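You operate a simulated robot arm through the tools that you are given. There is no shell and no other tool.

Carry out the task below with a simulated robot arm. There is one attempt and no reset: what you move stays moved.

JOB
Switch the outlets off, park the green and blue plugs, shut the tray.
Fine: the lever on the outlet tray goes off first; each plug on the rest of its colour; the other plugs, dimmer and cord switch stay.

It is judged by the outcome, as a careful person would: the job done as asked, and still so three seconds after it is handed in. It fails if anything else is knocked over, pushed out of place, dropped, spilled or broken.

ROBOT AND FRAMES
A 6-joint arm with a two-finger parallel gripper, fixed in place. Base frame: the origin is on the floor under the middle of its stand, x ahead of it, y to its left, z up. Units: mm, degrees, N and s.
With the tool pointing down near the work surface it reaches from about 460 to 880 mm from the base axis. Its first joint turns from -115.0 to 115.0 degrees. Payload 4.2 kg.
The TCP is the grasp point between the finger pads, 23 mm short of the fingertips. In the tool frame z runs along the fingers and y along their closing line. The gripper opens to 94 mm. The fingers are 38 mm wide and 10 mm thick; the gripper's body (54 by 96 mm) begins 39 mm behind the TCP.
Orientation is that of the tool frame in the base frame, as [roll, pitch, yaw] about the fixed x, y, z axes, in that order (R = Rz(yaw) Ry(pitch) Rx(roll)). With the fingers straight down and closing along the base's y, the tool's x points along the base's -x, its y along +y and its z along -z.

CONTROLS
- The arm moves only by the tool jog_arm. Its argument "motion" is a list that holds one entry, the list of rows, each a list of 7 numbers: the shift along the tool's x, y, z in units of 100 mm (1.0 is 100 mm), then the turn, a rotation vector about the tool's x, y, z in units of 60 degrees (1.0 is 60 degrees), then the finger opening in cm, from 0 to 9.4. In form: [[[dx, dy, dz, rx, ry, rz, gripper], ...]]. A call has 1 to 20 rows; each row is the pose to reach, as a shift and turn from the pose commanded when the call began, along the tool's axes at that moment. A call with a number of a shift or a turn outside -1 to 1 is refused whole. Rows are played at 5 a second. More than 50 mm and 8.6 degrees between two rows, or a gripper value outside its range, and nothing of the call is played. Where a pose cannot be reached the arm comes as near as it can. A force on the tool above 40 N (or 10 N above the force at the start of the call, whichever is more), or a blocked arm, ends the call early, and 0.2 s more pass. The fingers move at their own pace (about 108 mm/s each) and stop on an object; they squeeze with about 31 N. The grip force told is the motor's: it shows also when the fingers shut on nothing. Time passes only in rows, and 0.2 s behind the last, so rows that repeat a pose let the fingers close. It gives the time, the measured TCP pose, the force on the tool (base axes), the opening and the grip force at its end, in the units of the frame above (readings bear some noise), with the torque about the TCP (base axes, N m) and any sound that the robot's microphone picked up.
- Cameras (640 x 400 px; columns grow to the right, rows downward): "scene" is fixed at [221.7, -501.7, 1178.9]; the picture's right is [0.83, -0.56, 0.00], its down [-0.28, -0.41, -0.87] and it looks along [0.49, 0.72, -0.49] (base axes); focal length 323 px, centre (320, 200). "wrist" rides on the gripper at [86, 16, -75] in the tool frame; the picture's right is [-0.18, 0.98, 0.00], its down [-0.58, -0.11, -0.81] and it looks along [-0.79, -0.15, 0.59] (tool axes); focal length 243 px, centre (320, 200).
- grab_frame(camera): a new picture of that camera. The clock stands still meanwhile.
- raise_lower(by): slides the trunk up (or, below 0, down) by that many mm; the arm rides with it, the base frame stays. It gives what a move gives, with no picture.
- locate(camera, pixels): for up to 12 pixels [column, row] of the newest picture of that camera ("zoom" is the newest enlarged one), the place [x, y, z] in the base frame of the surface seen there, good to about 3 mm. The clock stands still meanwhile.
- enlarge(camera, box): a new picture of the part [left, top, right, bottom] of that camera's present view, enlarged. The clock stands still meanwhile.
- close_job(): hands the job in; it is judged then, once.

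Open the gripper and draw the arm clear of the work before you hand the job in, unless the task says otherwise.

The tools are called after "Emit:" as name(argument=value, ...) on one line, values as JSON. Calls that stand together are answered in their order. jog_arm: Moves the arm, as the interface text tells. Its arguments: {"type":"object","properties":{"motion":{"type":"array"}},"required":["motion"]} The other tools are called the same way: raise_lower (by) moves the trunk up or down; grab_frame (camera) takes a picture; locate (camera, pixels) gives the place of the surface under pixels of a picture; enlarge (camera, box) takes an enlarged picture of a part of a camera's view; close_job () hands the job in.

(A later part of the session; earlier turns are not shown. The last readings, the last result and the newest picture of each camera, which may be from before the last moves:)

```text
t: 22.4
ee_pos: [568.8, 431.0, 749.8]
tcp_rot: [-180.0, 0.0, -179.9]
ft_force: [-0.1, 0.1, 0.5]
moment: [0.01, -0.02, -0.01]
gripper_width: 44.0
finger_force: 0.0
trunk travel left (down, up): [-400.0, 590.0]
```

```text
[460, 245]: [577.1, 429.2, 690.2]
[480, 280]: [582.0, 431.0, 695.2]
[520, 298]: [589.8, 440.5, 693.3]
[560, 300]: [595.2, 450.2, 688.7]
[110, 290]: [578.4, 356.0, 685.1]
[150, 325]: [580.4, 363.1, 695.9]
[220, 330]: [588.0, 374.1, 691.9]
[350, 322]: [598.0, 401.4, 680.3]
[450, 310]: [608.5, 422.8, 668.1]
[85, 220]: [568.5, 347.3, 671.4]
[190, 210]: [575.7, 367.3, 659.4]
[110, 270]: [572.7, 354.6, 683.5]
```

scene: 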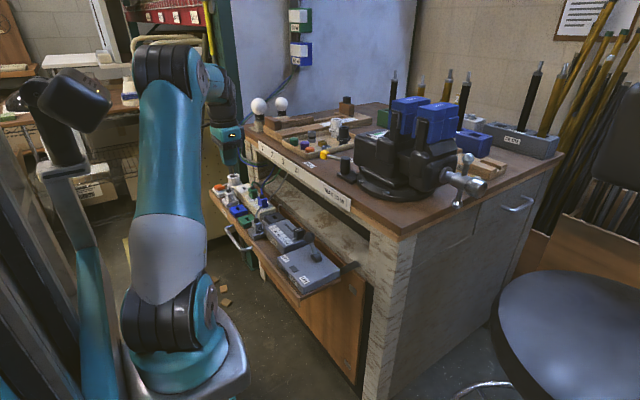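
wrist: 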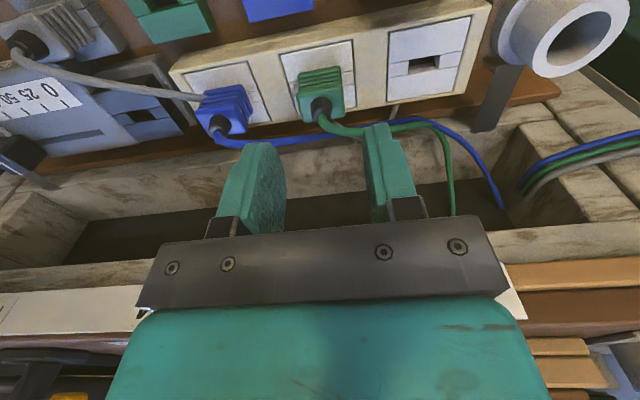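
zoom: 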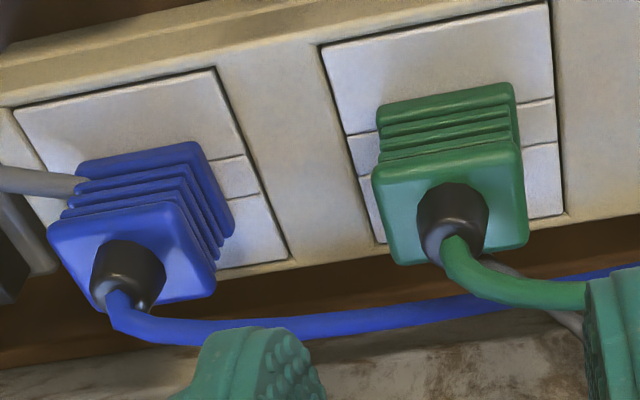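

Green plug centre ≈(579.4, 429.3). I descend 80 mm (fingers tips to z≈647, above the plate at 642.5), staying open.

Emit:
jog_arm(motion=[[[0, -0.01, 0.2, 0, 0, 0, 4.4], [0, -0.015, 0.4, 0, 0, 0, 4.4], [0, -0.015, 0.55, 0, 0, 0, 4.4], [0, -0.015, 0.68, 0, 0, 0, 4.4], [0, -0.015, 0.75, 0, 0, 0, 4.4], [0, -0.015, 0.79, 0, 0, 0, 4.4], [0, -0.015, 0.79, 0, 0, 0, 4.4]]])

Emit:
grab_frame(camera="wrist")

Emit:
enlarge(camera="scene", box=[220, 160, 300, 220])

```text
t: 24.0
ee_pos: [570.0, 428.6, 673.3]
tcp_rot: [179.9, 0.0, -179.9]
ft_force: [-0.5, 0.4, 0.0]
moment: [-0.01, 0.01, 0.04]
gripper_width: 44.0
finger_force: 0.0
trunk travel left (down, up): [-400.0, 590.0]
```

```text
taken
```

wrist: 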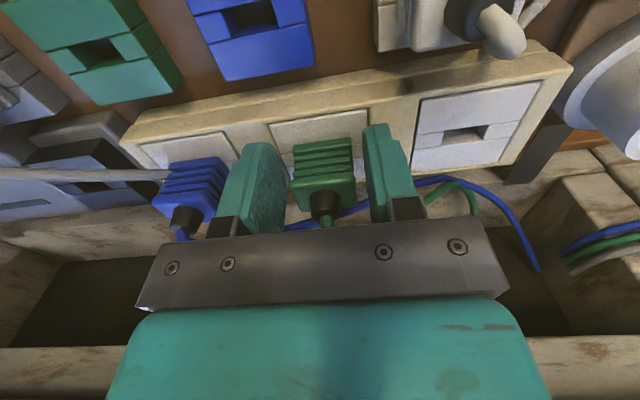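

```text
6.67 times, centred on (260, 190) of scene
```

zoom: 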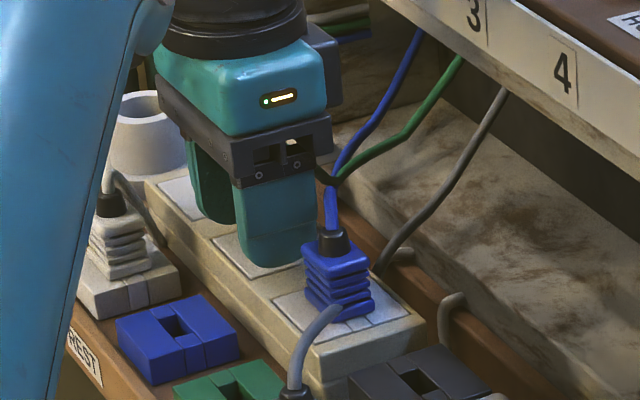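

The green plug sits centred between the pads. I lower 2 mm and close on it.

Emit:
jog_arm(motion=[[[0, 0, 0.02, 0, 0, 0, 4.4], [0, 0, 0.02, 0, 0, 0, 3.4], [0, 0, 0.02, 0, 0, 0, 2.5], [0, 0, 0.02, 0, 0, 0, 1.5], [0, 0, 0.02, 0, 0, 0, 1.5]]])

```text
t: 25.2
ee_pos: [568.9, 430.1, 669.6]
tcp_rot: [-180.0, 0.2, -179.8]
ft_force: [2.1, 9.4, -0.5]
moment: [0.15, -0.02, 0.02]
gripper_width: 31.0
finger_force: 31.2
trunk travel left (down, up): [-400.0, 590.0]
```

Gripped at 31 mm width. There is a 9 N sideways load, so I shift +1 mm in y to relieve it, then lift slowly.

Emit:
jog_arm(motion=[[[0, 0.01, 0, 0, 0, 0, 1.5], [0, 0.01, -0.03, 0, 0, 0, 1.5], [0, 0.01, -0.06, 0, 0, 0, 1.5], [0, 0.01, -0.1, 0, 0, 0, 1.5], [0, 0.01, -0.15, 0, 0, 0, 1.5], [0, 0.01, -0.2, 0, 0, 0, 1.5], [0, 0.01, -0.3, 0, 0, 0, 1.5]]])

Emit:
grab_frame(camera="wrist")

Emit:
enlarge(camera="scene", box=[220, 160, 300, 220])

```text
t: 26.8
ee_pos: [571.1, 428.6, 700.5]
tcp_rot: [180.0, 0.0, -179.9]
ft_force: [0.5, -1.0, -0.2]
moment: [-0.01, 0.04, 0.01]
gripper_width: 31.2
finger_force: 31.1
trunk travel left (down, up): [-400.0, 590.0]
```

```text
taken
```

wrist: 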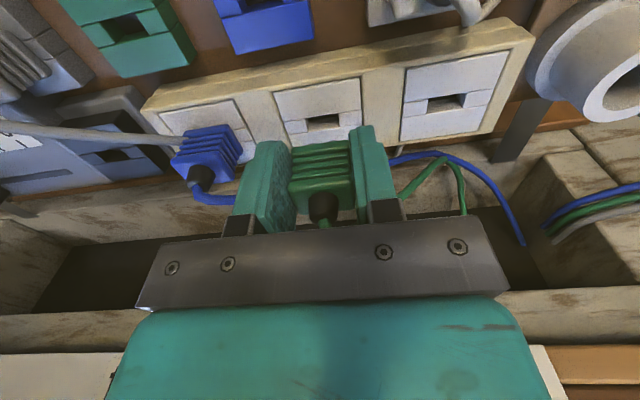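

```text
6.67 times, centred on (260, 190) of scene
```

zoom: 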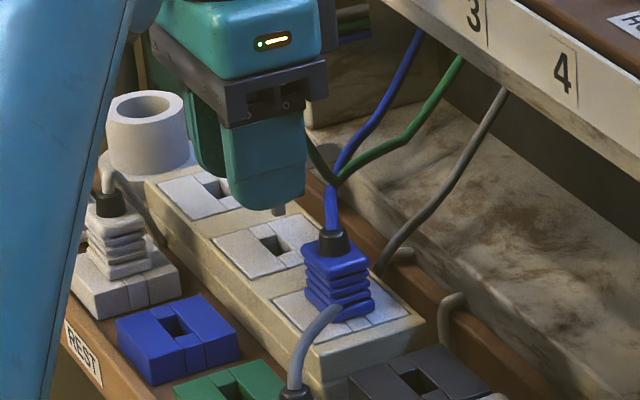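

The green plug is out cleanly, with its socket now empty at wrist [322,120]. I enlarge to measure socket slot versus green rest slot from the same picture.

Emit:
enlarge(camera="wrist", box=[40, 0, 380, 160])

```text
1.88 times, centred on (210, 80) of wrist
```

zoom: 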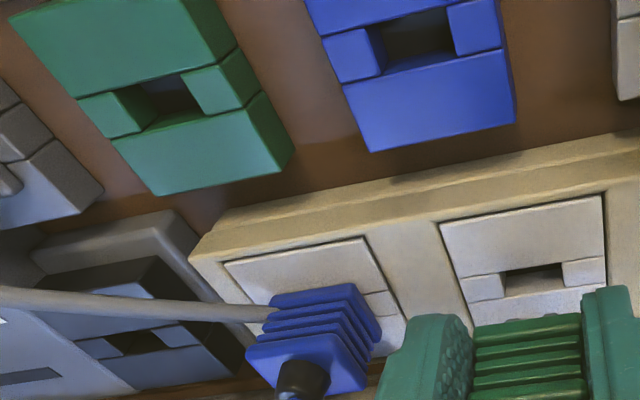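

I locate points at the slot edges of the socket, green rest and blue rest.

Emit:
locate(camera="zoom", pixels=[[499, 286], [567, 274], [535, 262], [538, 297], [120, 112], [205, 92], [150, 76], [185, 120], [371, 55], [456, 32], [405, 14], [420, 68]])

Emit:
locate(camera="zoom", pixels=[[444, 228], [600, 200], [603, 280], [472, 322], [228, 266], [362, 242], [155, 190], [275, 165], [85, 105], [230, 65], [372, 147], [508, 120]])

```text
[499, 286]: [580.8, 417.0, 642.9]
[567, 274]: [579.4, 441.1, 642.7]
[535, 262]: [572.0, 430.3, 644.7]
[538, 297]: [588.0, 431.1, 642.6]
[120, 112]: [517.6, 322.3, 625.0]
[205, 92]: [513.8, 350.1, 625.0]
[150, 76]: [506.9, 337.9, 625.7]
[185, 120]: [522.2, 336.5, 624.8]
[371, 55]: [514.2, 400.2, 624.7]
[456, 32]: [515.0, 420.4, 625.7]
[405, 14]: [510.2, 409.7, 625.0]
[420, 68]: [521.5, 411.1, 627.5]
```

```text
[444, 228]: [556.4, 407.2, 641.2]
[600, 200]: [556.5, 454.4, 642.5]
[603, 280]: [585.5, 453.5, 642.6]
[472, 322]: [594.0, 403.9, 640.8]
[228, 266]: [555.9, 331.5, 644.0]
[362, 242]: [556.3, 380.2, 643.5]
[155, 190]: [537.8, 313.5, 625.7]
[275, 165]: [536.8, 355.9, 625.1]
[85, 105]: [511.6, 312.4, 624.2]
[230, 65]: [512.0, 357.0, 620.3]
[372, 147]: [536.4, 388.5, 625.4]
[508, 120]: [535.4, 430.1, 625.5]
```

Socket slot ≈(580, 429.3); green rest slot ≈(514.6, 335). I lift another 35 mm and carry the plug by (−65, −94.5) to hover over the green rest.

Emit:
jog_arm(motion=[[[0, 0, -0.2, 0, 0, 0, 1.5], [0, 0, -0.35, 0, 0, 0, 1.5], [0.15, -0.22, -0.35, 0, 0, 0, 1.5], [0.33, -0.48, -0.35, 0, 0, 0, 1.5], [0.5, -0.72, -0.35, 0, 0, 0, 1.5], [0.65, -0.945, -0.35, 0, 0, 0, 1.5], [0.65, -0.945, -0.35, 0, 0, 0, 1.5], [0.65, -0.945, -0.35, 0, 0, 0, 1.5]]])

Emit:
grab_frame(camera="wrist")

Emit:
enlarge(camera="scene", box=[210, 160, 310, 235])

```text
t: 28.6
ee_pos: [504.0, 336.5, 735.8]
tcp_rot: [-179.9, 0.0, -179.9]
ft_force: [-0.7, -0.1, -0.8]
moment: [-0.03, 0.02, -0.02]
gripper_width: 31.3
finger_force: 30.3
trunk travel left (down, up): [-400.0, 590.0]
```

```text
taken
```

wrist: 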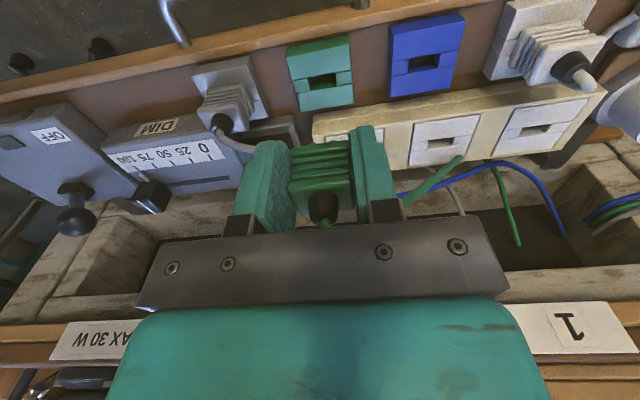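

```text
5.33 times, centred on (260, 198) of scene
```

zoom: 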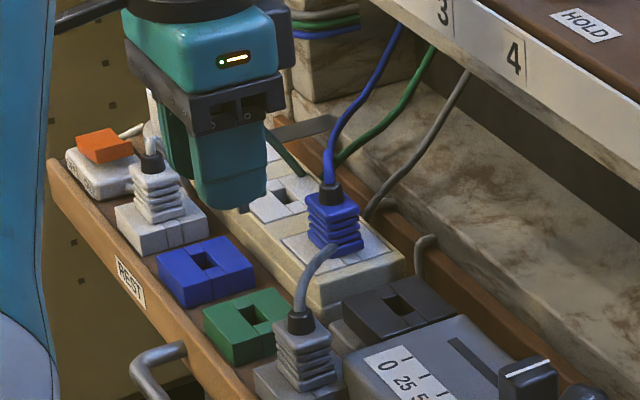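

Hovering over the green rest area. I check where the grey cord (wrist [225,135]→[250,150]) runs relative to the fingers' landing zone, and re-measure the rest.

Emit:
locate(camera="wrist", pixels=[[218, 125], [225, 138], [235, 145], [245, 149], [306, 80], [337, 76], [322, 71], [324, 88], [425, 61], [397, 65], [414, 55], [415, 72]])

Emit:
enlarge(camera="wrist", box=[180, 20, 480, 200])

```text
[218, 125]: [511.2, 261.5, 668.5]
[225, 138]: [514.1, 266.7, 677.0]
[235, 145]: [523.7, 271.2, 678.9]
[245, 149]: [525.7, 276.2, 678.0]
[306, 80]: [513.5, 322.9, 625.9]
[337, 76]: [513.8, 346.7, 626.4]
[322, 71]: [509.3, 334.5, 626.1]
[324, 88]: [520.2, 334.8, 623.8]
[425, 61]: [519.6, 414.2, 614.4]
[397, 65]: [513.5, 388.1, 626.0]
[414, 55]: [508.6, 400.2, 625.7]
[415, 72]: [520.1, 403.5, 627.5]
```

```text
2.13 times, centred on (330, 110) of wrist
```

zoom: 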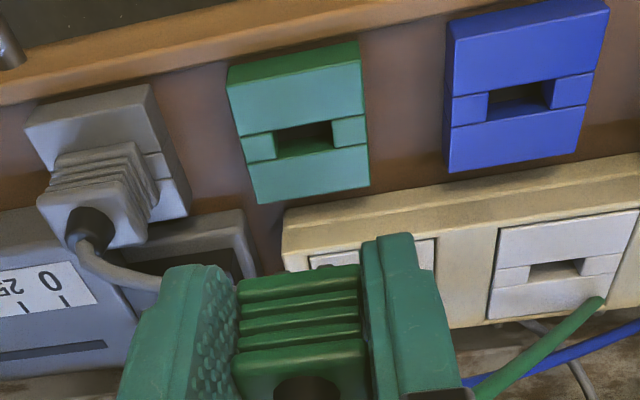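

The rest slot centre is ≈(514.8, 334.8). I locate the held plug's top edges to compare its centre with that.

Emit:
locate(camera="zoom", pixels=[[243, 365], [362, 355], [300, 352], [245, 300], [358, 285], [300, 290], [270, 372], [335, 365], [280, 140], [330, 130], [258, 147], [350, 130]])

```text
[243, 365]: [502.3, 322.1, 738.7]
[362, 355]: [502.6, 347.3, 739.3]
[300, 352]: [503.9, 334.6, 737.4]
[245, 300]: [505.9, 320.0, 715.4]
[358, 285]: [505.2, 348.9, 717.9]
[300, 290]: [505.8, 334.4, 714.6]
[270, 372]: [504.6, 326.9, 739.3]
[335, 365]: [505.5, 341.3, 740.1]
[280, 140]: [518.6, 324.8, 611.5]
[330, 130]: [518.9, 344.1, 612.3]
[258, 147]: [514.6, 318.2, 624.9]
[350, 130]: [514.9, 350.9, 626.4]
```

Plug y (334.6) matches the slot (334.7). I take more samples of the plug's front face x versus the rest to check x alignment.

Emit:
locate(camera="zoom", pixels=[[260, 318], [280, 316], [300, 314], [320, 312], [340, 310], [260, 300], [280, 275], [320, 270], [300, 340], [330, 330], [270, 345], [345, 340]])

Emit:
locate(camera="zoom", pixels=[[235, 92], [300, 78], [358, 66], [262, 200], [310, 192], [366, 182], [260, 132], [320, 120], [270, 165], [330, 150], [300, 127], [310, 152]])

Emit:
enlarge(camera="scene", box=[230, 175, 280, 210])

```text
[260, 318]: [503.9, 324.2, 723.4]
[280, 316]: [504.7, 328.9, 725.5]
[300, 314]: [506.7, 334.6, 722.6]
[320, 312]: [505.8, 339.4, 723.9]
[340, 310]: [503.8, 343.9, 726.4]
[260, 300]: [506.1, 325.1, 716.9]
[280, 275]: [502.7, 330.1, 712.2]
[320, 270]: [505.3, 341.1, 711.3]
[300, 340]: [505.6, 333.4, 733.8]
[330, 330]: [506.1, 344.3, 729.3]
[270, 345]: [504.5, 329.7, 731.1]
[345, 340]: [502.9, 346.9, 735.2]
```

```text
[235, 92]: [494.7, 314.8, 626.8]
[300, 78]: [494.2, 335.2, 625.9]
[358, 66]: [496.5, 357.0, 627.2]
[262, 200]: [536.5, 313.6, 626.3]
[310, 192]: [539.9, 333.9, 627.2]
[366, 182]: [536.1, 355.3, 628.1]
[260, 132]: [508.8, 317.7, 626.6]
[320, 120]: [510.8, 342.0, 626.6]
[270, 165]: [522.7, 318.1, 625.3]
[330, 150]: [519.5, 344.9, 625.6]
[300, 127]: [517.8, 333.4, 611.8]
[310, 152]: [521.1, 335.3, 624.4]
```

```text
11.43 times, centred on (255, 192) of scene
```

zoom: 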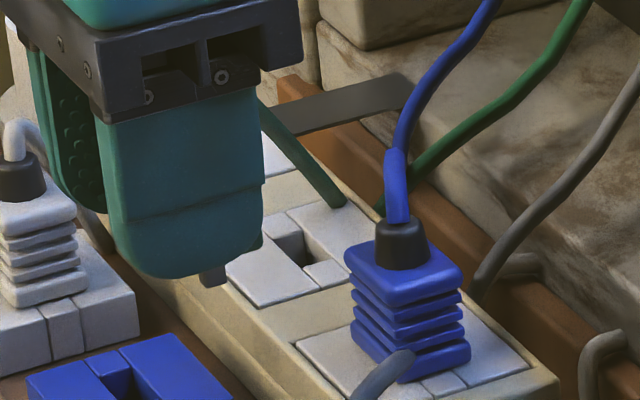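

Plug and slot agree within about 1 mm in x and y. I descend 55 mm first and check.

Emit:
jog_arm(motion=[[[0, 0, 0.15, 0, 0, 0, 1.5], [0, 0, 0.3, 0, 0, 0, 1.5], [0, 0, 0.45, 0, 0, 0, 1.5], [0, 0, 0.55, 0, 0, 0, 1.5], [0, 0, 0.55, 0, 0, 0, 1.5]]])

Emit:
grab_frame(camera="wrist")

Emit:
enlarge(camera="scene", box=[220, 180, 290, 230])

```text
t: 29.8
ee_pos: [505.7, 336.4, 681.2]
tcp_rot: [-180.0, 0.1, -179.9]
ft_force: [0.3, 0.1, -0.2]
moment: [0.0, -0.02, 0.02]
gripper_width: 31.2
finger_force: 31.2
trunk travel left (down, up): [-400.0, 590.0]
```

```text
taken
```

wrist: 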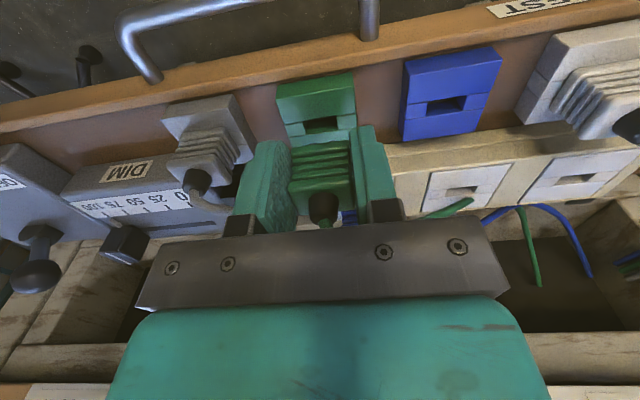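

```text
8.00 times, centred on (255, 205) of scene
```

zoom: 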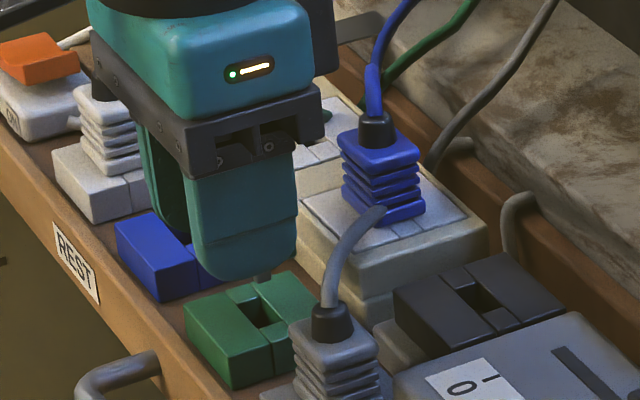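

The plug hovers just above the green rest (wrist [322,125] slot directly below). I enlarge the wrist view to check alignment again.

Emit:
enlarge(camera="wrist", box=[230, 60, 430, 225])

```text
2.42 times, centred on (330, 142) of wrist
```

zoom: 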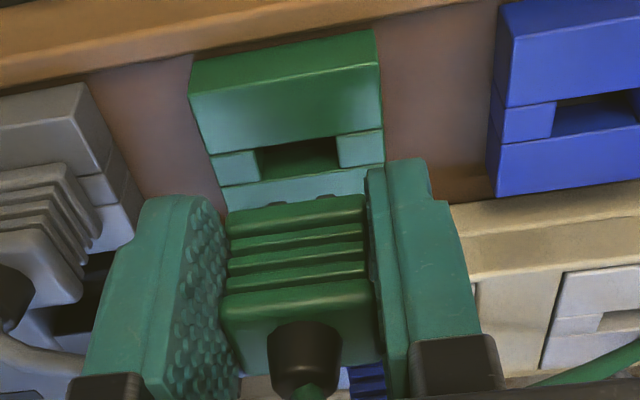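

Two prong tips show at zoom [273,202] and [324,198]; I locate them and the slot edges.

Emit:
locate(camera="zoom", pixels=[[273, 202], [324, 198], [252, 166], [343, 150], [298, 140], [300, 180], [235, 215], [360, 203], [235, 300], [368, 290], [194, 97], [378, 65]])

Emit:
locate(camera="zoom", pixels=[[270, 203], [277, 201], [320, 199], [328, 197], [255, 160], [341, 160], [230, 255], [365, 240], [228, 320], [375, 310], [212, 155], [382, 130]])

```text
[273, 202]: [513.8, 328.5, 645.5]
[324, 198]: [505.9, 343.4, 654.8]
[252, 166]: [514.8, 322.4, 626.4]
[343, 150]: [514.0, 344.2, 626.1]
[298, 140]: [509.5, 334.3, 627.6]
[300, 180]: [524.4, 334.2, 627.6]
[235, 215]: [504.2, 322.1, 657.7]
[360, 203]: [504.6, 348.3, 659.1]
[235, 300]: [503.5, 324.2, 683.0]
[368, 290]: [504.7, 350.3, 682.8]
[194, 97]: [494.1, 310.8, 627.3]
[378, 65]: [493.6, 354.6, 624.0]
```

```text
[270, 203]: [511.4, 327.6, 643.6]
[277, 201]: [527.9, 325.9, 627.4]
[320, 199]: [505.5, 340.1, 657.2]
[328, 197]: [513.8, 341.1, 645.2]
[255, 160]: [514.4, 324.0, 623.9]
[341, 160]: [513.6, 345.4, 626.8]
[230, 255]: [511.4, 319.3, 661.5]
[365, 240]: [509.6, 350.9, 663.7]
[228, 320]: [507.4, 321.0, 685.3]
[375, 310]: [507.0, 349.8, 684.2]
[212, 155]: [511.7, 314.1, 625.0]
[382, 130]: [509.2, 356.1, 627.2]
```

Plug centre y≈335.3, slot ≈334.5: I shift −0.8 mm in y and descend slowly 22 mm.

Emit:
jog_arm(motion=[[[0, -0.008, 0.03, 0, 0, 0, 1.5], [0, -0.008, 0.06, 0, 0, 0, 1.5], [0, -0.008, 0.09, 0, 0, 0, 1.5], [0, -0.008, 0.12, 0, 0, 0, 1.5], [0, -0.008, 0.15, 0, 0, 0, 1.5], [0, -0.008, 0.18, 0, 0, 0, 1.5], [0, -0.008, 0.2, 0, 0, 0, 1.5], [0, -0.008, 0.22, 0, 0, 0, 1.5]]])

Emit:
enlarge(camera="wrist", box=[230, 60, 430, 225])

Emit:
enlarge(camera="scene", box=[220, 180, 290, 230])

```text
t: 31.6
ee_pos: [505.3, 334.6, 658.2]
tcp_rot: [-180.0, -0.1, -179.7]
ft_force: [-5.3, 0.6, 0.4]
moment: [0.06, 0.27, -0.19]
gripper_width: 31.4
finger_force: 30.7
trunk travel left (down, up): [-400.0, 590.0]
```

```text
2.42 times, centred on (330, 142) of wrist
```

zoom: 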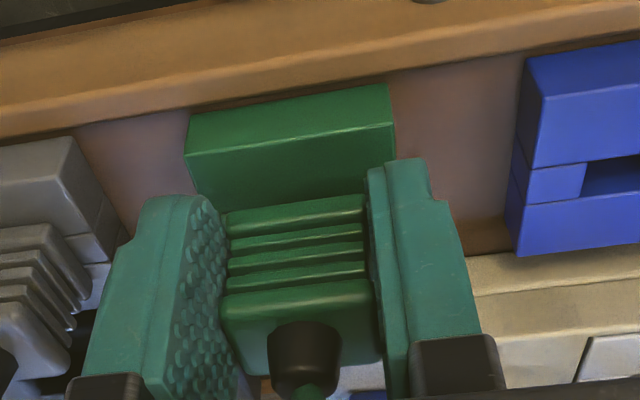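

```text
8.00 times, centred on (255, 205) of scene
```

zoom: 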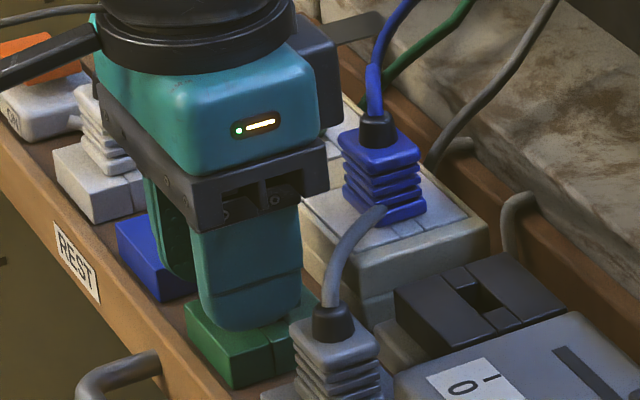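

Prongs have entered the slot with only a 5 N push in −x, so I ease −0.7 mm in x and go down the last ~5 mm slowly.

Emit:
jog_arm(motion=[[[0.007, 0, 0, 0, 0, 0, 1.5], [0.007, 0, 0.01, 0, 0, 0, 1.5], [0.007, 0, 0.02, 0, 0, 0, 1.5], [0.007, 0, 0.03, 0, 0, 0, 1.5], [0.007, 0, 0.04, 0, 0, 0, 1.5]]])

Emit:
enlarge(camera="wrist", box=[230, 60, 430, 225])

```text
t: 32.8
ee_pos: [503.8, 334.3, 654.3]
tcp_rot: [180.0, 0.0, -179.9]
ft_force: [-1.3, 0.4, 1.1]
moment: [-0.02, 0.09, -0.02]
gripper_width: 31.1
finger_force: 30.8
trunk travel left (down, up): [-400.0, 590.0]
```

```text
2.42 times, centred on (330, 142) of wrist
```

zoom: 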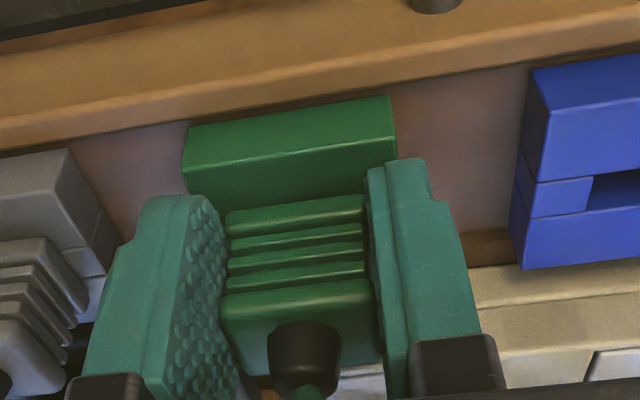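

Nearly seated (TCP z 654, small force). I go down another 2 mm and read the force.

Emit:
jog_arm(motion=[[[0, 0, 0.005, 0, 0, 0, 1.5], [0, 0, 0.01, 0, 0, 0, 1.5], [0, 0, 0.015, 0, 0, 0, 1.5], [0, 0, 0.02, 0, 0, 0, 1.5]]])

```text
t: 33.8
ee_pos: [504.2, 335.7, 652.9]
tcp_rot: [-179.9, 0.1, -179.9]
ft_force: [-3.7, -0.6, 12.1]
moment: [-0.02, 0.05, -0.1]
gripper_width: 31.2
finger_force: 30.5
trunk travel left (down, up): [-400.0, 590.0]
```

Fz 12 N: the plug is seated on the green rest. I open to 44 mm and rise straight up.

Emit:
jog_arm(motion=[[[0, 0, 0, 0, 0, 0, 3.6], [0, 0, 0, 0, 0, 0, 4.4], [0, 0, 0, 0, 0, 0, 4.4], [0, 0, -0.1, 0, 0, 0, 4.4], [0, 0, -0.25, 0, 0, 0, 4.4], [0, 0, -0.5, 0, 0, 0, 4.4], [0, 0, -0.8, 0, 0, 0, 4.4], [0, 0, -1.0, 0, 0, 0, 4.4]]])

Emit:
grab_frame(camera="wrist")

Emit:
enlarge(camera="scene", box=[210, 165, 310, 235])

```text
t: 35.6
ee_pos: [503.4, 334.5, 753.1]
tcp_rot: [-179.9, -0.1, -179.9]
ft_force: [-0.9, -0.7, 0.5]
moment: [0.0, 0.06, 0.01]
gripper_width: 43.9
finger_force: 0.0
trunk travel left (down, up): [-400.0, 590.0]
```

```text
taken
```

wrist: 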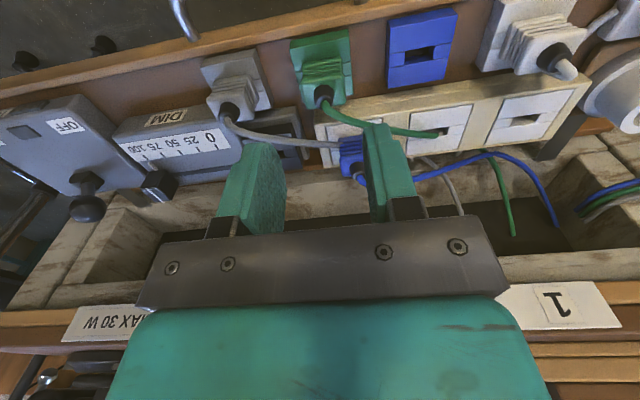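

```text
5.71 times, centred on (260, 200) of scene
```

zoom: 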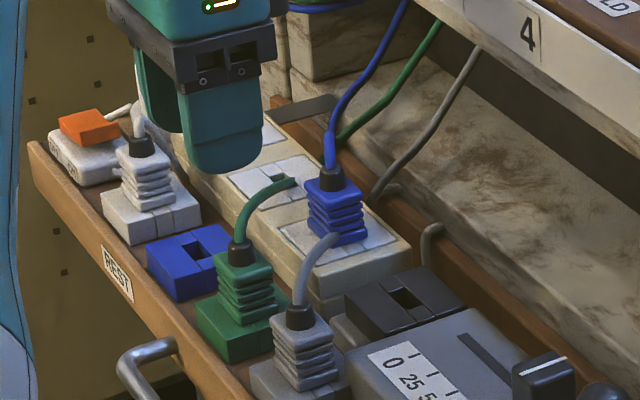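

The green plug stands on the green rest; its cord merely drapes (it even passes through the strip, so cords don't collide). I move over the blue plug (579.4, 354.3) at this height.

Emit:
jog_arm(motion=[[[-0.22, 0.07, 0, 0, 0, 0, 4.4], [-0.44, 0.14, 0, 0, 0, 0, 4.4], [-0.655, 0.197, 0, 0, 0, 0, 4.4], [-0.655, 0.197, 0, 0, 0, 0, 4.4]]])

Emit:
enlarge(camera="wrist", box=[200, 20, 480, 195])

```text
t: 36.6
ee_pos: [569.6, 354.3, 751.4]
tcp_rot: [-179.9, 0.0, -179.8]
ft_force: [-0.1, 0.3, 0.2]
moment: [-0.04, 0.0, 0.01]
gripper_width: 44.1
finger_force: 0.1
trunk travel left (down, up): [-400.0, 590.0]
```

```text
2.29 times, centred on (340, 108) of wrist
```

zoom: 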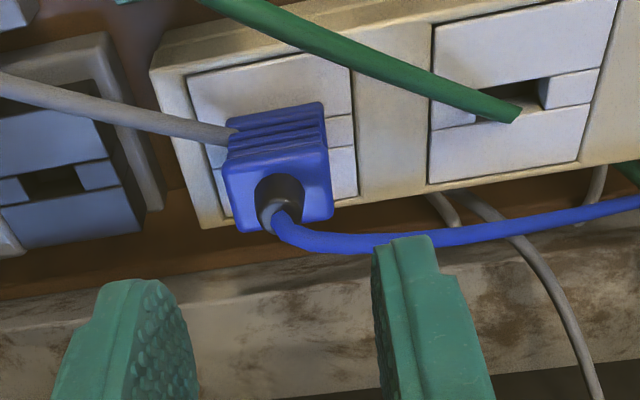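

Over the blue plug (zoom [278,165]); I locate its top-face corners and the plate.

Emit:
locate(camera="zoom", pixels=[[230, 175], [326, 155], [330, 212], [240, 228], [278, 160], [192, 80], [348, 72], [355, 190], [215, 215], [435, 60], [150, 70], [60, 185]])

Emit:
locate(camera="zoom", pixels=[[228, 190], [328, 180], [232, 200], [329, 195], [250, 172], [300, 160], [245, 226], [320, 216], [230, 145], [322, 130], [120, 140], [145, 180]])

```text
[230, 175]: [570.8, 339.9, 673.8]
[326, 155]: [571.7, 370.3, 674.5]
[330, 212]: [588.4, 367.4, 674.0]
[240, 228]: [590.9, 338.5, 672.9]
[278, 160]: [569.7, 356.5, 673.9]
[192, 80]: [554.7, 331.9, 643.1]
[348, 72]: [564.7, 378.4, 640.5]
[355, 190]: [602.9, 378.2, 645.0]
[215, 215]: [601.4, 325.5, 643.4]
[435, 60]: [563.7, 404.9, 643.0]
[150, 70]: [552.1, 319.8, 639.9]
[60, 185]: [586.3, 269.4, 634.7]
```

```text
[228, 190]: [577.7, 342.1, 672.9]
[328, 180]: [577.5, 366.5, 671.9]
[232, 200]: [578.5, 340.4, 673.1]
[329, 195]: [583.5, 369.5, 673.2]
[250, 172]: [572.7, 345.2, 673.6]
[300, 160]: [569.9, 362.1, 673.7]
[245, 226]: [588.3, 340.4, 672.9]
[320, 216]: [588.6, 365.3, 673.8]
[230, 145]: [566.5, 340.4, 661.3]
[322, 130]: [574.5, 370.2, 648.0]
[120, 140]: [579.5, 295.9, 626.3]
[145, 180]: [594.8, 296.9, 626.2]
```

Blue centre ≈(580, 354.3) matches the TCP y. I descend 80 mm with the fingers open.

Emit:
jog_arm(motion=[[[0, 0, 0.2, 0, 0, 0, 4.4], [0, 0, 0.4, 0, 0, 0, 4.4], [0, 0, 0.55, 0, 0, 0, 4.4], [0, 0, 0.68, 0, 0, 0, 4.4], [0, 0, 0.76, 0, 0, 0, 4.4], [0, 0, 0.81, 0, 0, 0, 4.4], [0, 0, 0.81, 0, 0, 0, 4.4]]])

Emit:
grab_frame(camera="wrist")

Emit:
enlarge(camera="scene", box=[220, 165, 310, 230])

```text
t: 38.2
ee_pos: [569.8, 354.7, 671.3]
tcp_rot: [-179.9, 0.0, -179.8]
ft_force: [-0.2, -0.3, 0.7]
moment: [-0.01, 0.0, 0.0]
gripper_width: 43.9
finger_force: 0.0
trunk travel left (down, up): [-400.0, 590.0]
```

```text
taken
```

wrist: 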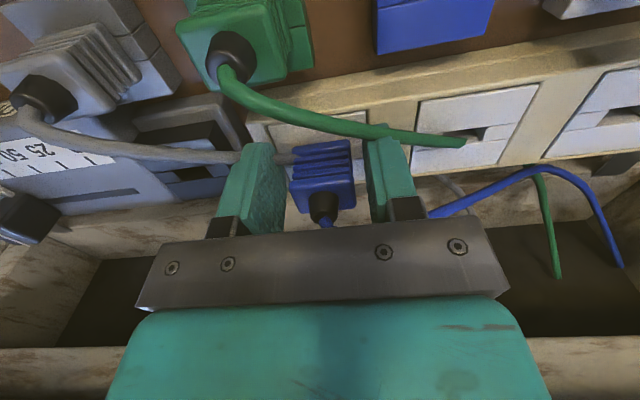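

```text
6.15 times, centred on (265, 198) of scene
```

zoom: 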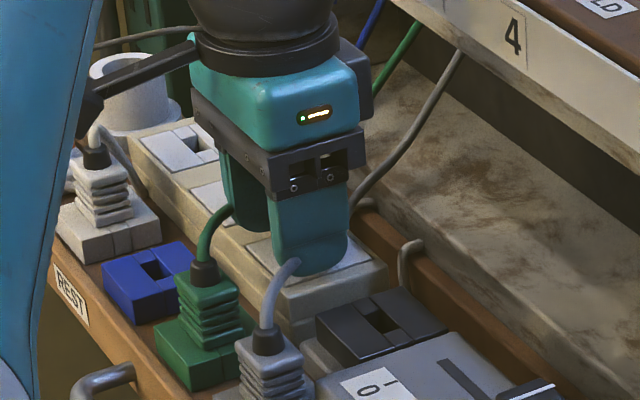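

The blue plug is between the pads, no contact forces. I close on it.

Emit:
jog_arm(motion=[[[0, 0, 0, 0, 0, 0, 3.8], [0, 0, 0, 0, 0, 0, 3.0], [0, 0, 0, 0, 0, 0, 2.2], [0, 0, 0, 0, 0, 0, 1.5], [0, 0, 0, 0, 0, 0, 1.5]]])

```text
t: 39.4
ee_pos: [568.8, 354.0, 670.9]
tcp_rot: [180.0, 0.0, -179.9]
ft_force: [0.8, 2.1, -1.4]
moment: [0.05, 0.01, -0.04]
gripper_width: 31.1
finger_force: 31.1
trunk travel left (down, up): [-400.0, 590.0]
```

Gripped well centred (2 N side force, 31 mm). I lift slowly to 65 mm above the seat.

Emit:
jog_arm(motion=[[[0, 0, -0.03, 0, 0, 0, 1.5], [0, 0, -0.06, 0, 0, 0, 1.5], [0, 0, -0.1, 0, 0, 0, 1.5], [0, 0, -0.15, 0, 0, 0, 1.5], [0, 0, -0.25, 0, 0, 0, 1.5], [0, 0, -0.4, 0, 0, 0, 1.5], [0, 0, -0.55, 0, 0, 0, 1.5], [0, 0, -0.65, 0, 0, 0, 1.5]]])

Emit:
grab_frame(camera="wrist")

Emit:
enlarge(camera="scene", box=[220, 150, 310, 230])

```text
t: 41.2
ee_pos: [570.2, 354.2, 737.6]
tcp_rot: [180.0, 0.1, -180.0]
ft_force: [-0.3, -0.7, -0.2]
moment: [-0.01, 0.0, 0.04]
gripper_width: 31.3
finger_force: 31.0
trunk travel left (down, up): [-400.0, 590.0]
```

```text
taken
```

wrist: 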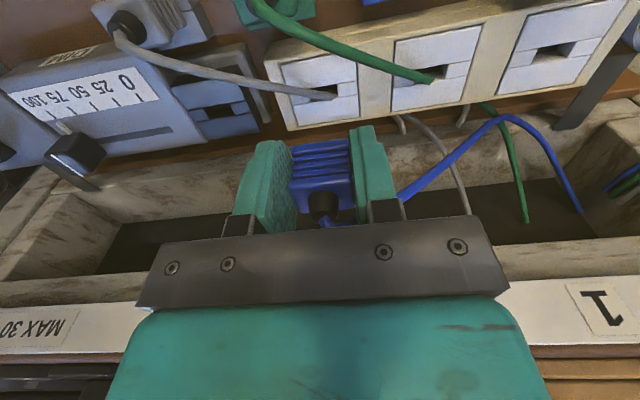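

```text
5.00 times, centred on (265, 190) of scene
```

zoom: 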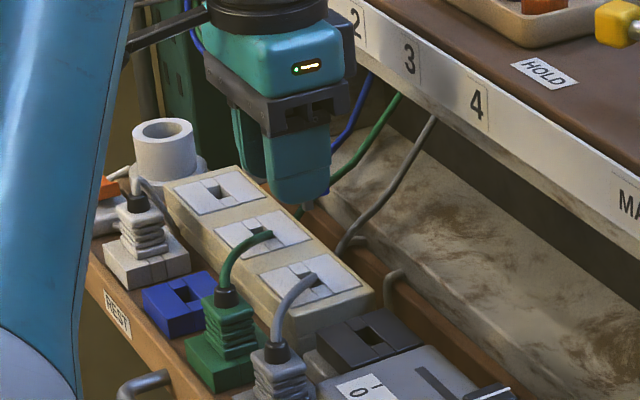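

The blue plug is out. I carry it by (−65.5, +55) to hover over the blue rest.

Emit:
jog_arm(motion=[[[0.16, 0.14, 0, 0, 0, 0, 1.5], [0.33, 0.28, 0, 0, 0, 0, 1.5], [0.5, 0.42, 0, 0, 0, 0, 1.5], [0.655, 0.55, 0, 0, 0, 0, 1.5], [0.655, 0.55, 0, 0, 0, 0, 1.5], [0.655, 0.55, 0.3, 0, 0, 0, 1.5], [0.655, 0.55, 0.53, 0, 0, 0, 1.5], [0.655, 0.55, 0.53, 0, 0, 0, 1.5]]])

Emit:
grab_frame(camera="wrist")

Emit:
enlarge(camera="wrist", box=[230, 60, 430, 225])

```text
t: 43.0
ee_pos: [505.5, 409.2, 682.3]
tcp_rot: [180.0, 0.0, -179.9]
ft_force: [0.4, -0.4, 0.6]
moment: [0.0, 0.0, 0.02]
gripper_width: 31.1
finger_force: 30.8
trunk travel left (down, up): [-400.0, 590.0]
```

```text
taken
```

wrist: 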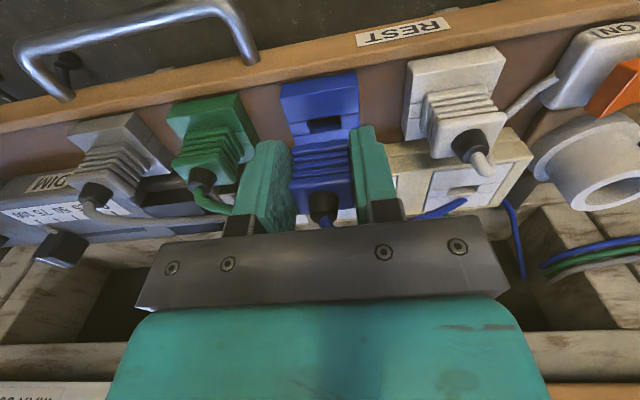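

```text
2.42 times, centred on (330, 142) of wrist
```

zoom: 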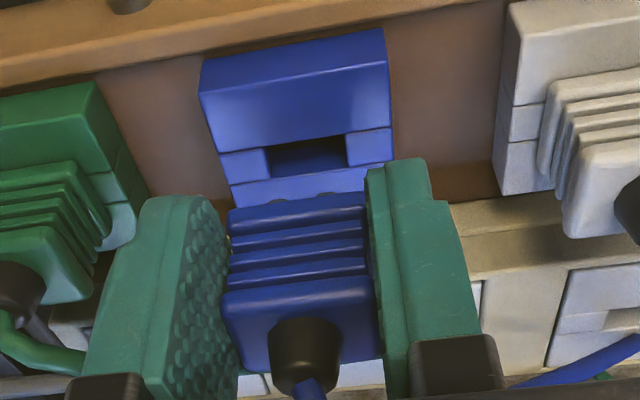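

Compared with the green hover, the blue slot lies ~2 mm further +y relative to the plug. I locate to confirm the offset.

Emit:
locate(camera="zoom", pixels=[[262, 165], [352, 148], [204, 92], [385, 62], [222, 158], [390, 135], [236, 217], [361, 203], [232, 255], [366, 240], [237, 300], [370, 290]])

Emit:
locate(camera="zoom", pixels=[[264, 172], [350, 155], [300, 70], [306, 138], [306, 182], [215, 130], [388, 100], [238, 225], [360, 212], [235, 270], [367, 262], [300, 300]])

```text
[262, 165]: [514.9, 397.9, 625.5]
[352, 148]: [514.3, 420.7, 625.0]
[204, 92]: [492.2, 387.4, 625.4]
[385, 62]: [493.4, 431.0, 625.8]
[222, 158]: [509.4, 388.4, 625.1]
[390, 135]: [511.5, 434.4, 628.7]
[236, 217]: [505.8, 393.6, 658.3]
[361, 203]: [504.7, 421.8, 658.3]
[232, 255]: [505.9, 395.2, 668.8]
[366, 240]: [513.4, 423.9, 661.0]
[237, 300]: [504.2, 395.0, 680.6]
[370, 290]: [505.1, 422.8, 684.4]
```

```text
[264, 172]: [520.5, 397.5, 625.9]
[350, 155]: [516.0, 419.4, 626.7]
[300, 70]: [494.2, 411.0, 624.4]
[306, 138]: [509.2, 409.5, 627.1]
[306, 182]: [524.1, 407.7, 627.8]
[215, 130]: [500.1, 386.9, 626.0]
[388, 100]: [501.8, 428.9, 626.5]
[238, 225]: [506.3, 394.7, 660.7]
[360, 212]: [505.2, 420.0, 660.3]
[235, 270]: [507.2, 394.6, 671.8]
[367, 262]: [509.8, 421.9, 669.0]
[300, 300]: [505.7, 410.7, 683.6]
```

Offset is about +1 mm in y. I shift +1 mm y and descend slowly 23 mm.

Emit:
jog_arm(motion=[[[0.003, 0.01, 0.03, 0, 0, 0, 1.5], [0.003, 0.01, 0.06, 0, 0, 0, 1.5], [0.003, 0.01, 0.09, 0, 0, 0, 1.5], [0.003, 0.01, 0.12, 0, 0, 0, 1.5], [0.003, 0.01, 0.15, 0, 0, 0, 1.5], [0.003, 0.01, 0.18, 0, 0, 0, 1.5], [0.003, 0.01, 0.21, 0, 0, 0, 1.5], [0.003, 0.01, 0.23, 0, 0, 0, 1.5]]])

Emit:
enlarge(camera="wrist", box=[230, 60, 430, 225])

```text
t: 44.8
ee_pos: [504.0, 408.6, 661.7]
tcp_rot: [180.0, 0.0, -179.9]
ft_force: [1.8, -0.1, 1.2]
moment: [-0.03, 0.07, -0.1]
gripper_width: 31.3
finger_force: 30.9
trunk travel left (down, up): [-400.0, 590.0]
```

```text
2.42 times, centred on (330, 142) of wrist
```

zoom: 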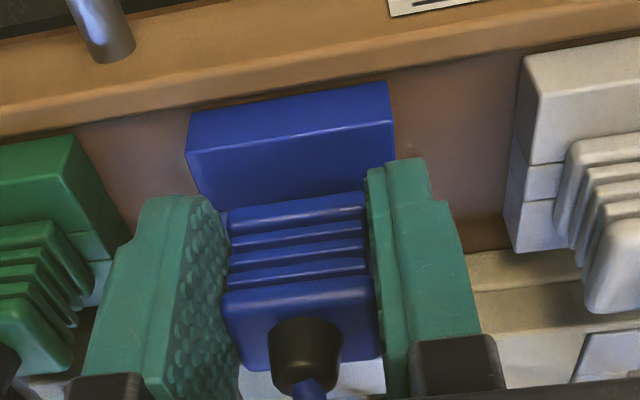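

Aligned as with green, with negligible force. I continue down in 1 mm steps.

Emit:
jog_arm(motion=[[[0, 0, 0.01, 0, 0, 0, 1.5], [0, 0, 0.02, 0, 0, 0, 1.5], [0, 0, 0.03, 0, 0, 0, 1.5], [0, 0, 0.04, 0, 0, 0, 1.5], [0, 0, 0.05, 0, 0, 0, 1.5], [0, 0, 0.055, 0, 0, 0, 1.5]]])

```text
t: 46.2
ee_pos: [503.8, 409.4, 654.3]
tcp_rot: [-179.9, 0.0, -179.9]
ft_force: [-0.1, -3.2, 4.2]
moment: [-0.04, -0.02, -0.08]
gripper_width: 31.2
finger_force: 31.5
trunk travel left (down, up): [-400.0, 590.0]
```

Starting to touch (4 N). I press another 1.5 mm to confirm it is seated.

Emit:
jog_arm(motion=[[[0, 0, 0.005, 0, 0, 0, 1.5], [0, 0, 0.01, 0, 0, 0, 1.5], [0, 0, 0.015, 0, 0, 0, 1.5]]])

Emit:
enlarge(camera="wrist", box=[230, 60, 430, 225])

Emit:
enlarge(camera="scene", box=[210, 165, 310, 235])

```text
t: 47.0
ee_pos: [503.8, 409.6, 654.9]
tcp_rot: [180.0, 0.2, 180.0]
ft_force: [-2.8, -13.8, 18.4]
moment: [-0.33, 0.07, -0.08]
gripper_width: 30.9
finger_force: 31.0
trunk travel left (down, up): [-400.0, 590.0]
```

```text
2.42 times, centred on (330, 142) of wrist
```

zoom: 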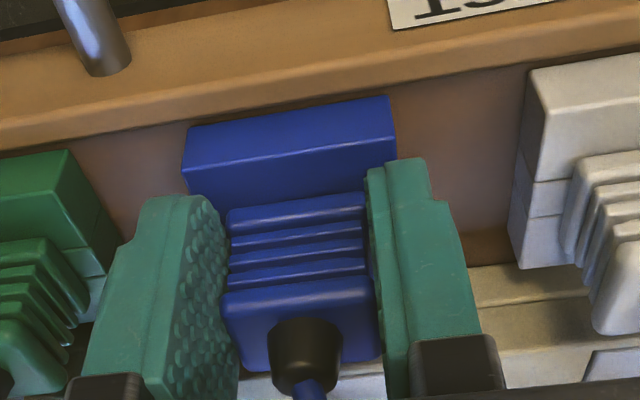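

```text
5.71 times, centred on (260, 200) of scene
```

zoom: 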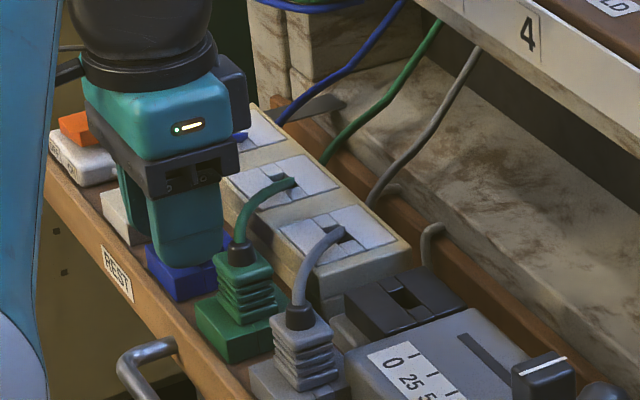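

There's a −14 N sideways push at the slot's +y edge, so I ease up 1 mm, shift −1 mm in y, and press again.

Emit:
jog_arm(motion=[[[0, 0, -0.015, 0, 0, 0, 1.5], [0, -0.006, -0.015, 0, 0, 0, 1.5], [0, -0.012, -0.015, 0, 0, 0, 1.5], [0, -0.012, -0.015, 0, 0, 0, 1.5]]])

Emit:
jog_arm(motion=[[[0, 0, 0.005, 0, 0, 0, 1.5], [0, 0, 0.01, 0, 0, 0, 1.5], [0, 0, 0.015, 0, 0, 0, 1.5]]])

```text
t: 48.0
ee_pos: [504.4, 410.2, 654.0]
tcp_rot: [180.0, 0.1, -179.9]
ft_force: [4.2, 4.5, 3.4]
moment: [0.13, -0.09, -0.1]
gripper_width: 31.1
finger_force: 30.9
trunk travel left (down, up): [-400.0, 590.0]
```

```text
t: 48.8
ee_pos: [503.7, 409.9, 654.7]
tcp_rot: [180.0, 0.1, -179.9]
ft_force: [2.4, 3.4, 12.3]
moment: [0.06, -0.13, 0.02]
gripper_width: 31.1
finger_force: 31.0
trunk travel left (down, up): [-400.0, 590.0]
```

Now 12 N straight up with little side force; height (654.7 − 28.5 ≈ 626) equals the rest top, so it is seated. I open and rise.

Emit:
jog_arm(motion=[[[0, 0, 0, 0, 0, 0, 3.6], [0, 0, 0, 0, 0, 0, 4.4], [0, 0, 0, 0, 0, 0, 4.4], [0, 0, -0.1, 0, 0, 0, 4.4], [0, 0, -0.25, 0, 0, 0, 4.4], [0, 0, -0.5, 0, 0, 0, 4.4], [0, 0, -0.8, 0, 0, 0, 4.4], [0, 0, -1.0, 0, 0, 0, 4.4]]])

Emit:
grab_frame(camera="wrist")

Emit:
enlarge(camera="scene", box=[200, 165, 370, 300])

```text
t: 50.6
ee_pos: [504.5, 410.6, 751.9]
tcp_rot: [-180.0, 0.0, -179.8]
ft_force: [-0.9, -0.1, 1.0]
moment: [0.04, -0.03, 0.0]
gripper_width: 44.1
finger_force: 0.0
trunk travel left (down, up): [-400.0, 590.0]
```

```text
taken
```

wrist: 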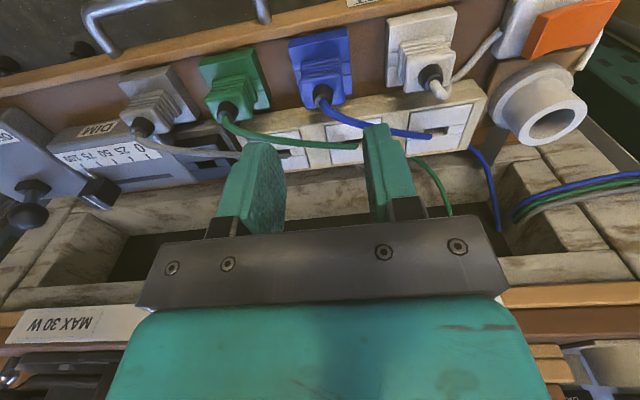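

```text
2.96 times, centred on (285, 232) of scene
```

zoom: 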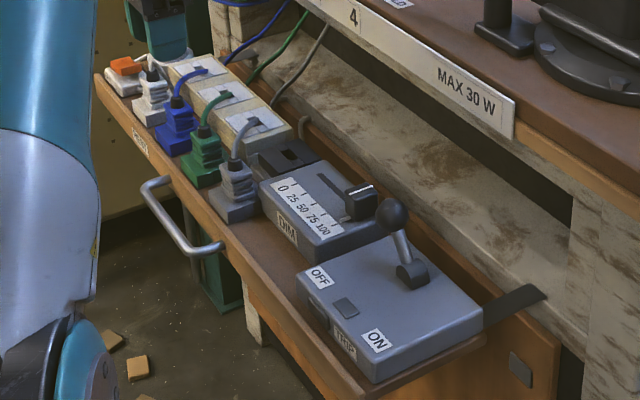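

Both plugs are parked on their rests and the lever is at OFF. To shut the tray I need its front face geometry: I locate front lip, front face and handle points in this zoom.

Emit:
locate(camera="zoom", pixels=[[120, 120], [230, 262], [300, 352], [355, 390], [235, 275], [300, 362], [150, 185], [160, 215], [185, 245], [218, 247], [165, 180], [130, 130]])

Emit:
locate(camera="zoom", pixels=[[520, 310], [490, 320], [475, 345], [540, 300], [560, 250], [450, 180], [400, 130], [520, 230], [580, 220], [330, 120], [300, 60], [520, 140]])

```text
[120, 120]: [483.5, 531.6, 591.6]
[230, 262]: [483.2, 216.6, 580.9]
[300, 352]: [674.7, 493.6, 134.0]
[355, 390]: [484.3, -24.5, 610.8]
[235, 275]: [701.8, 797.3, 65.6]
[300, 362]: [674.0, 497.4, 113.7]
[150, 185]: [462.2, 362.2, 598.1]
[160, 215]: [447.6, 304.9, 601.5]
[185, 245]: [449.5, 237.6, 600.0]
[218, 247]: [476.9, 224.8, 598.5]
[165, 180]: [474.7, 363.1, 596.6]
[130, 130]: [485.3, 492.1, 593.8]
```

```text
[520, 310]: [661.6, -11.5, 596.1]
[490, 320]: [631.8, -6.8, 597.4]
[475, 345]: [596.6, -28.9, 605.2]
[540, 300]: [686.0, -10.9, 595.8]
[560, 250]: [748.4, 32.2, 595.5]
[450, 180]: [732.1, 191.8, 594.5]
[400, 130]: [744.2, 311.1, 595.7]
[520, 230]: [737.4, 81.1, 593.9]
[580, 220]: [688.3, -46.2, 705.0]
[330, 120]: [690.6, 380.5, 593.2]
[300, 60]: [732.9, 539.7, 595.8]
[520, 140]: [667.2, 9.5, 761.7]
```

The tray front face is at x≈483.5 (z 580–611) and the handle bar at x≈448, y 237–363, z≈600. The bench ledge/panel is at x≈674, so it must go in ~180 mm; I'll push the handle bar's front with closed fingers, tool tilted ~12° so the wrist trails and clears the apron. First I retreat to x≈405, y≈310 up high.

Emit:
jog_arm(motion=[[[0.25, -0.25, 0, 0, -0.05, 0, 0], [0.5, -0.5, 0, 0, -0.1, 0, 0], [0.75, -0.75, 0, 0, -0.15, 0, 0], [1.0, -1.0, 0, 0, -0.2, 0, 0], [1.0, -1.0, 0, 0, -0.2, 0, 0]]])

Emit:
grab_frame(camera="wrist")

Emit:
grab_frame(camera="scene")

```text
t: 51.8
ee_pos: [404.9, 308.2, 753.6]
tcp_rot: [180.0, 12.1, -179.9]
ft_force: [-0.7, -0.1, -0.2]
moment: [0.0, 0.0, 0.03]
gripper_width: 0.0
finger_force: 30.8
trunk travel left (down, up): [-400.0, 590.0]
```

```text
taken
```

wrist: 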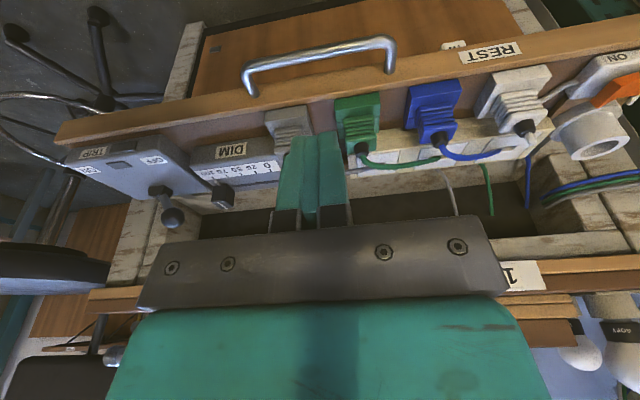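

```text
taken
```

scene: 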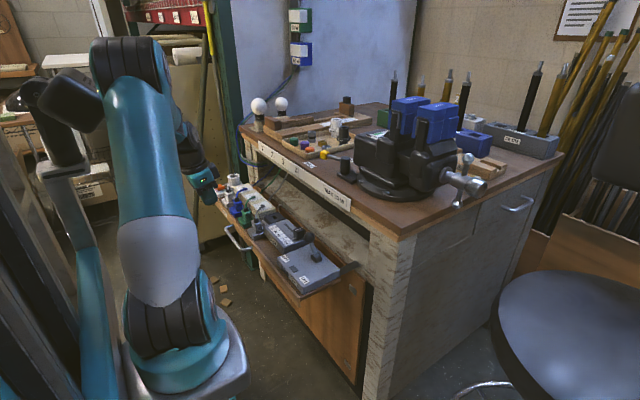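

The tool tilts forward as planned and the full tray is in view. I locate the handle bar precisely (wrist [320,55], ends [248,80], [390,50]).

Emit:
enlarge(camera="wrist", box=[220, 10, 420, 135])

Emit:
locate(camera="wrist", pixels=[[320, 53], [250, 68], [385, 41], [392, 65], [250, 88], [320, 90], [320, 78], [450, 60], [180, 115], [560, 42], [600, 30], [90, 130]])

```text
3.20 times, centred on (320, 72) of wrist
```

zoom: 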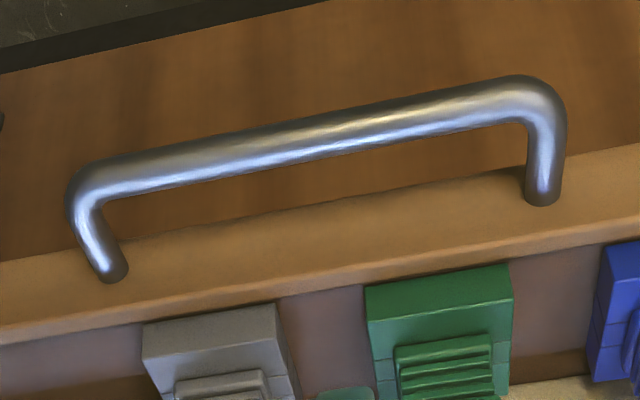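

```text
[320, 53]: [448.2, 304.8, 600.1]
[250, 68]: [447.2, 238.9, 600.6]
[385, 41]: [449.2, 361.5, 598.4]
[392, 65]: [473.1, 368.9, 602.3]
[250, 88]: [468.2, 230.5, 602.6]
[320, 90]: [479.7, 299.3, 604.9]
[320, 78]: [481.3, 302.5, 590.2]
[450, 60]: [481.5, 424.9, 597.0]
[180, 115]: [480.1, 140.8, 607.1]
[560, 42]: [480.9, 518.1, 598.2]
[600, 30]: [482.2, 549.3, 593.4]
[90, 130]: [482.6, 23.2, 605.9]
```

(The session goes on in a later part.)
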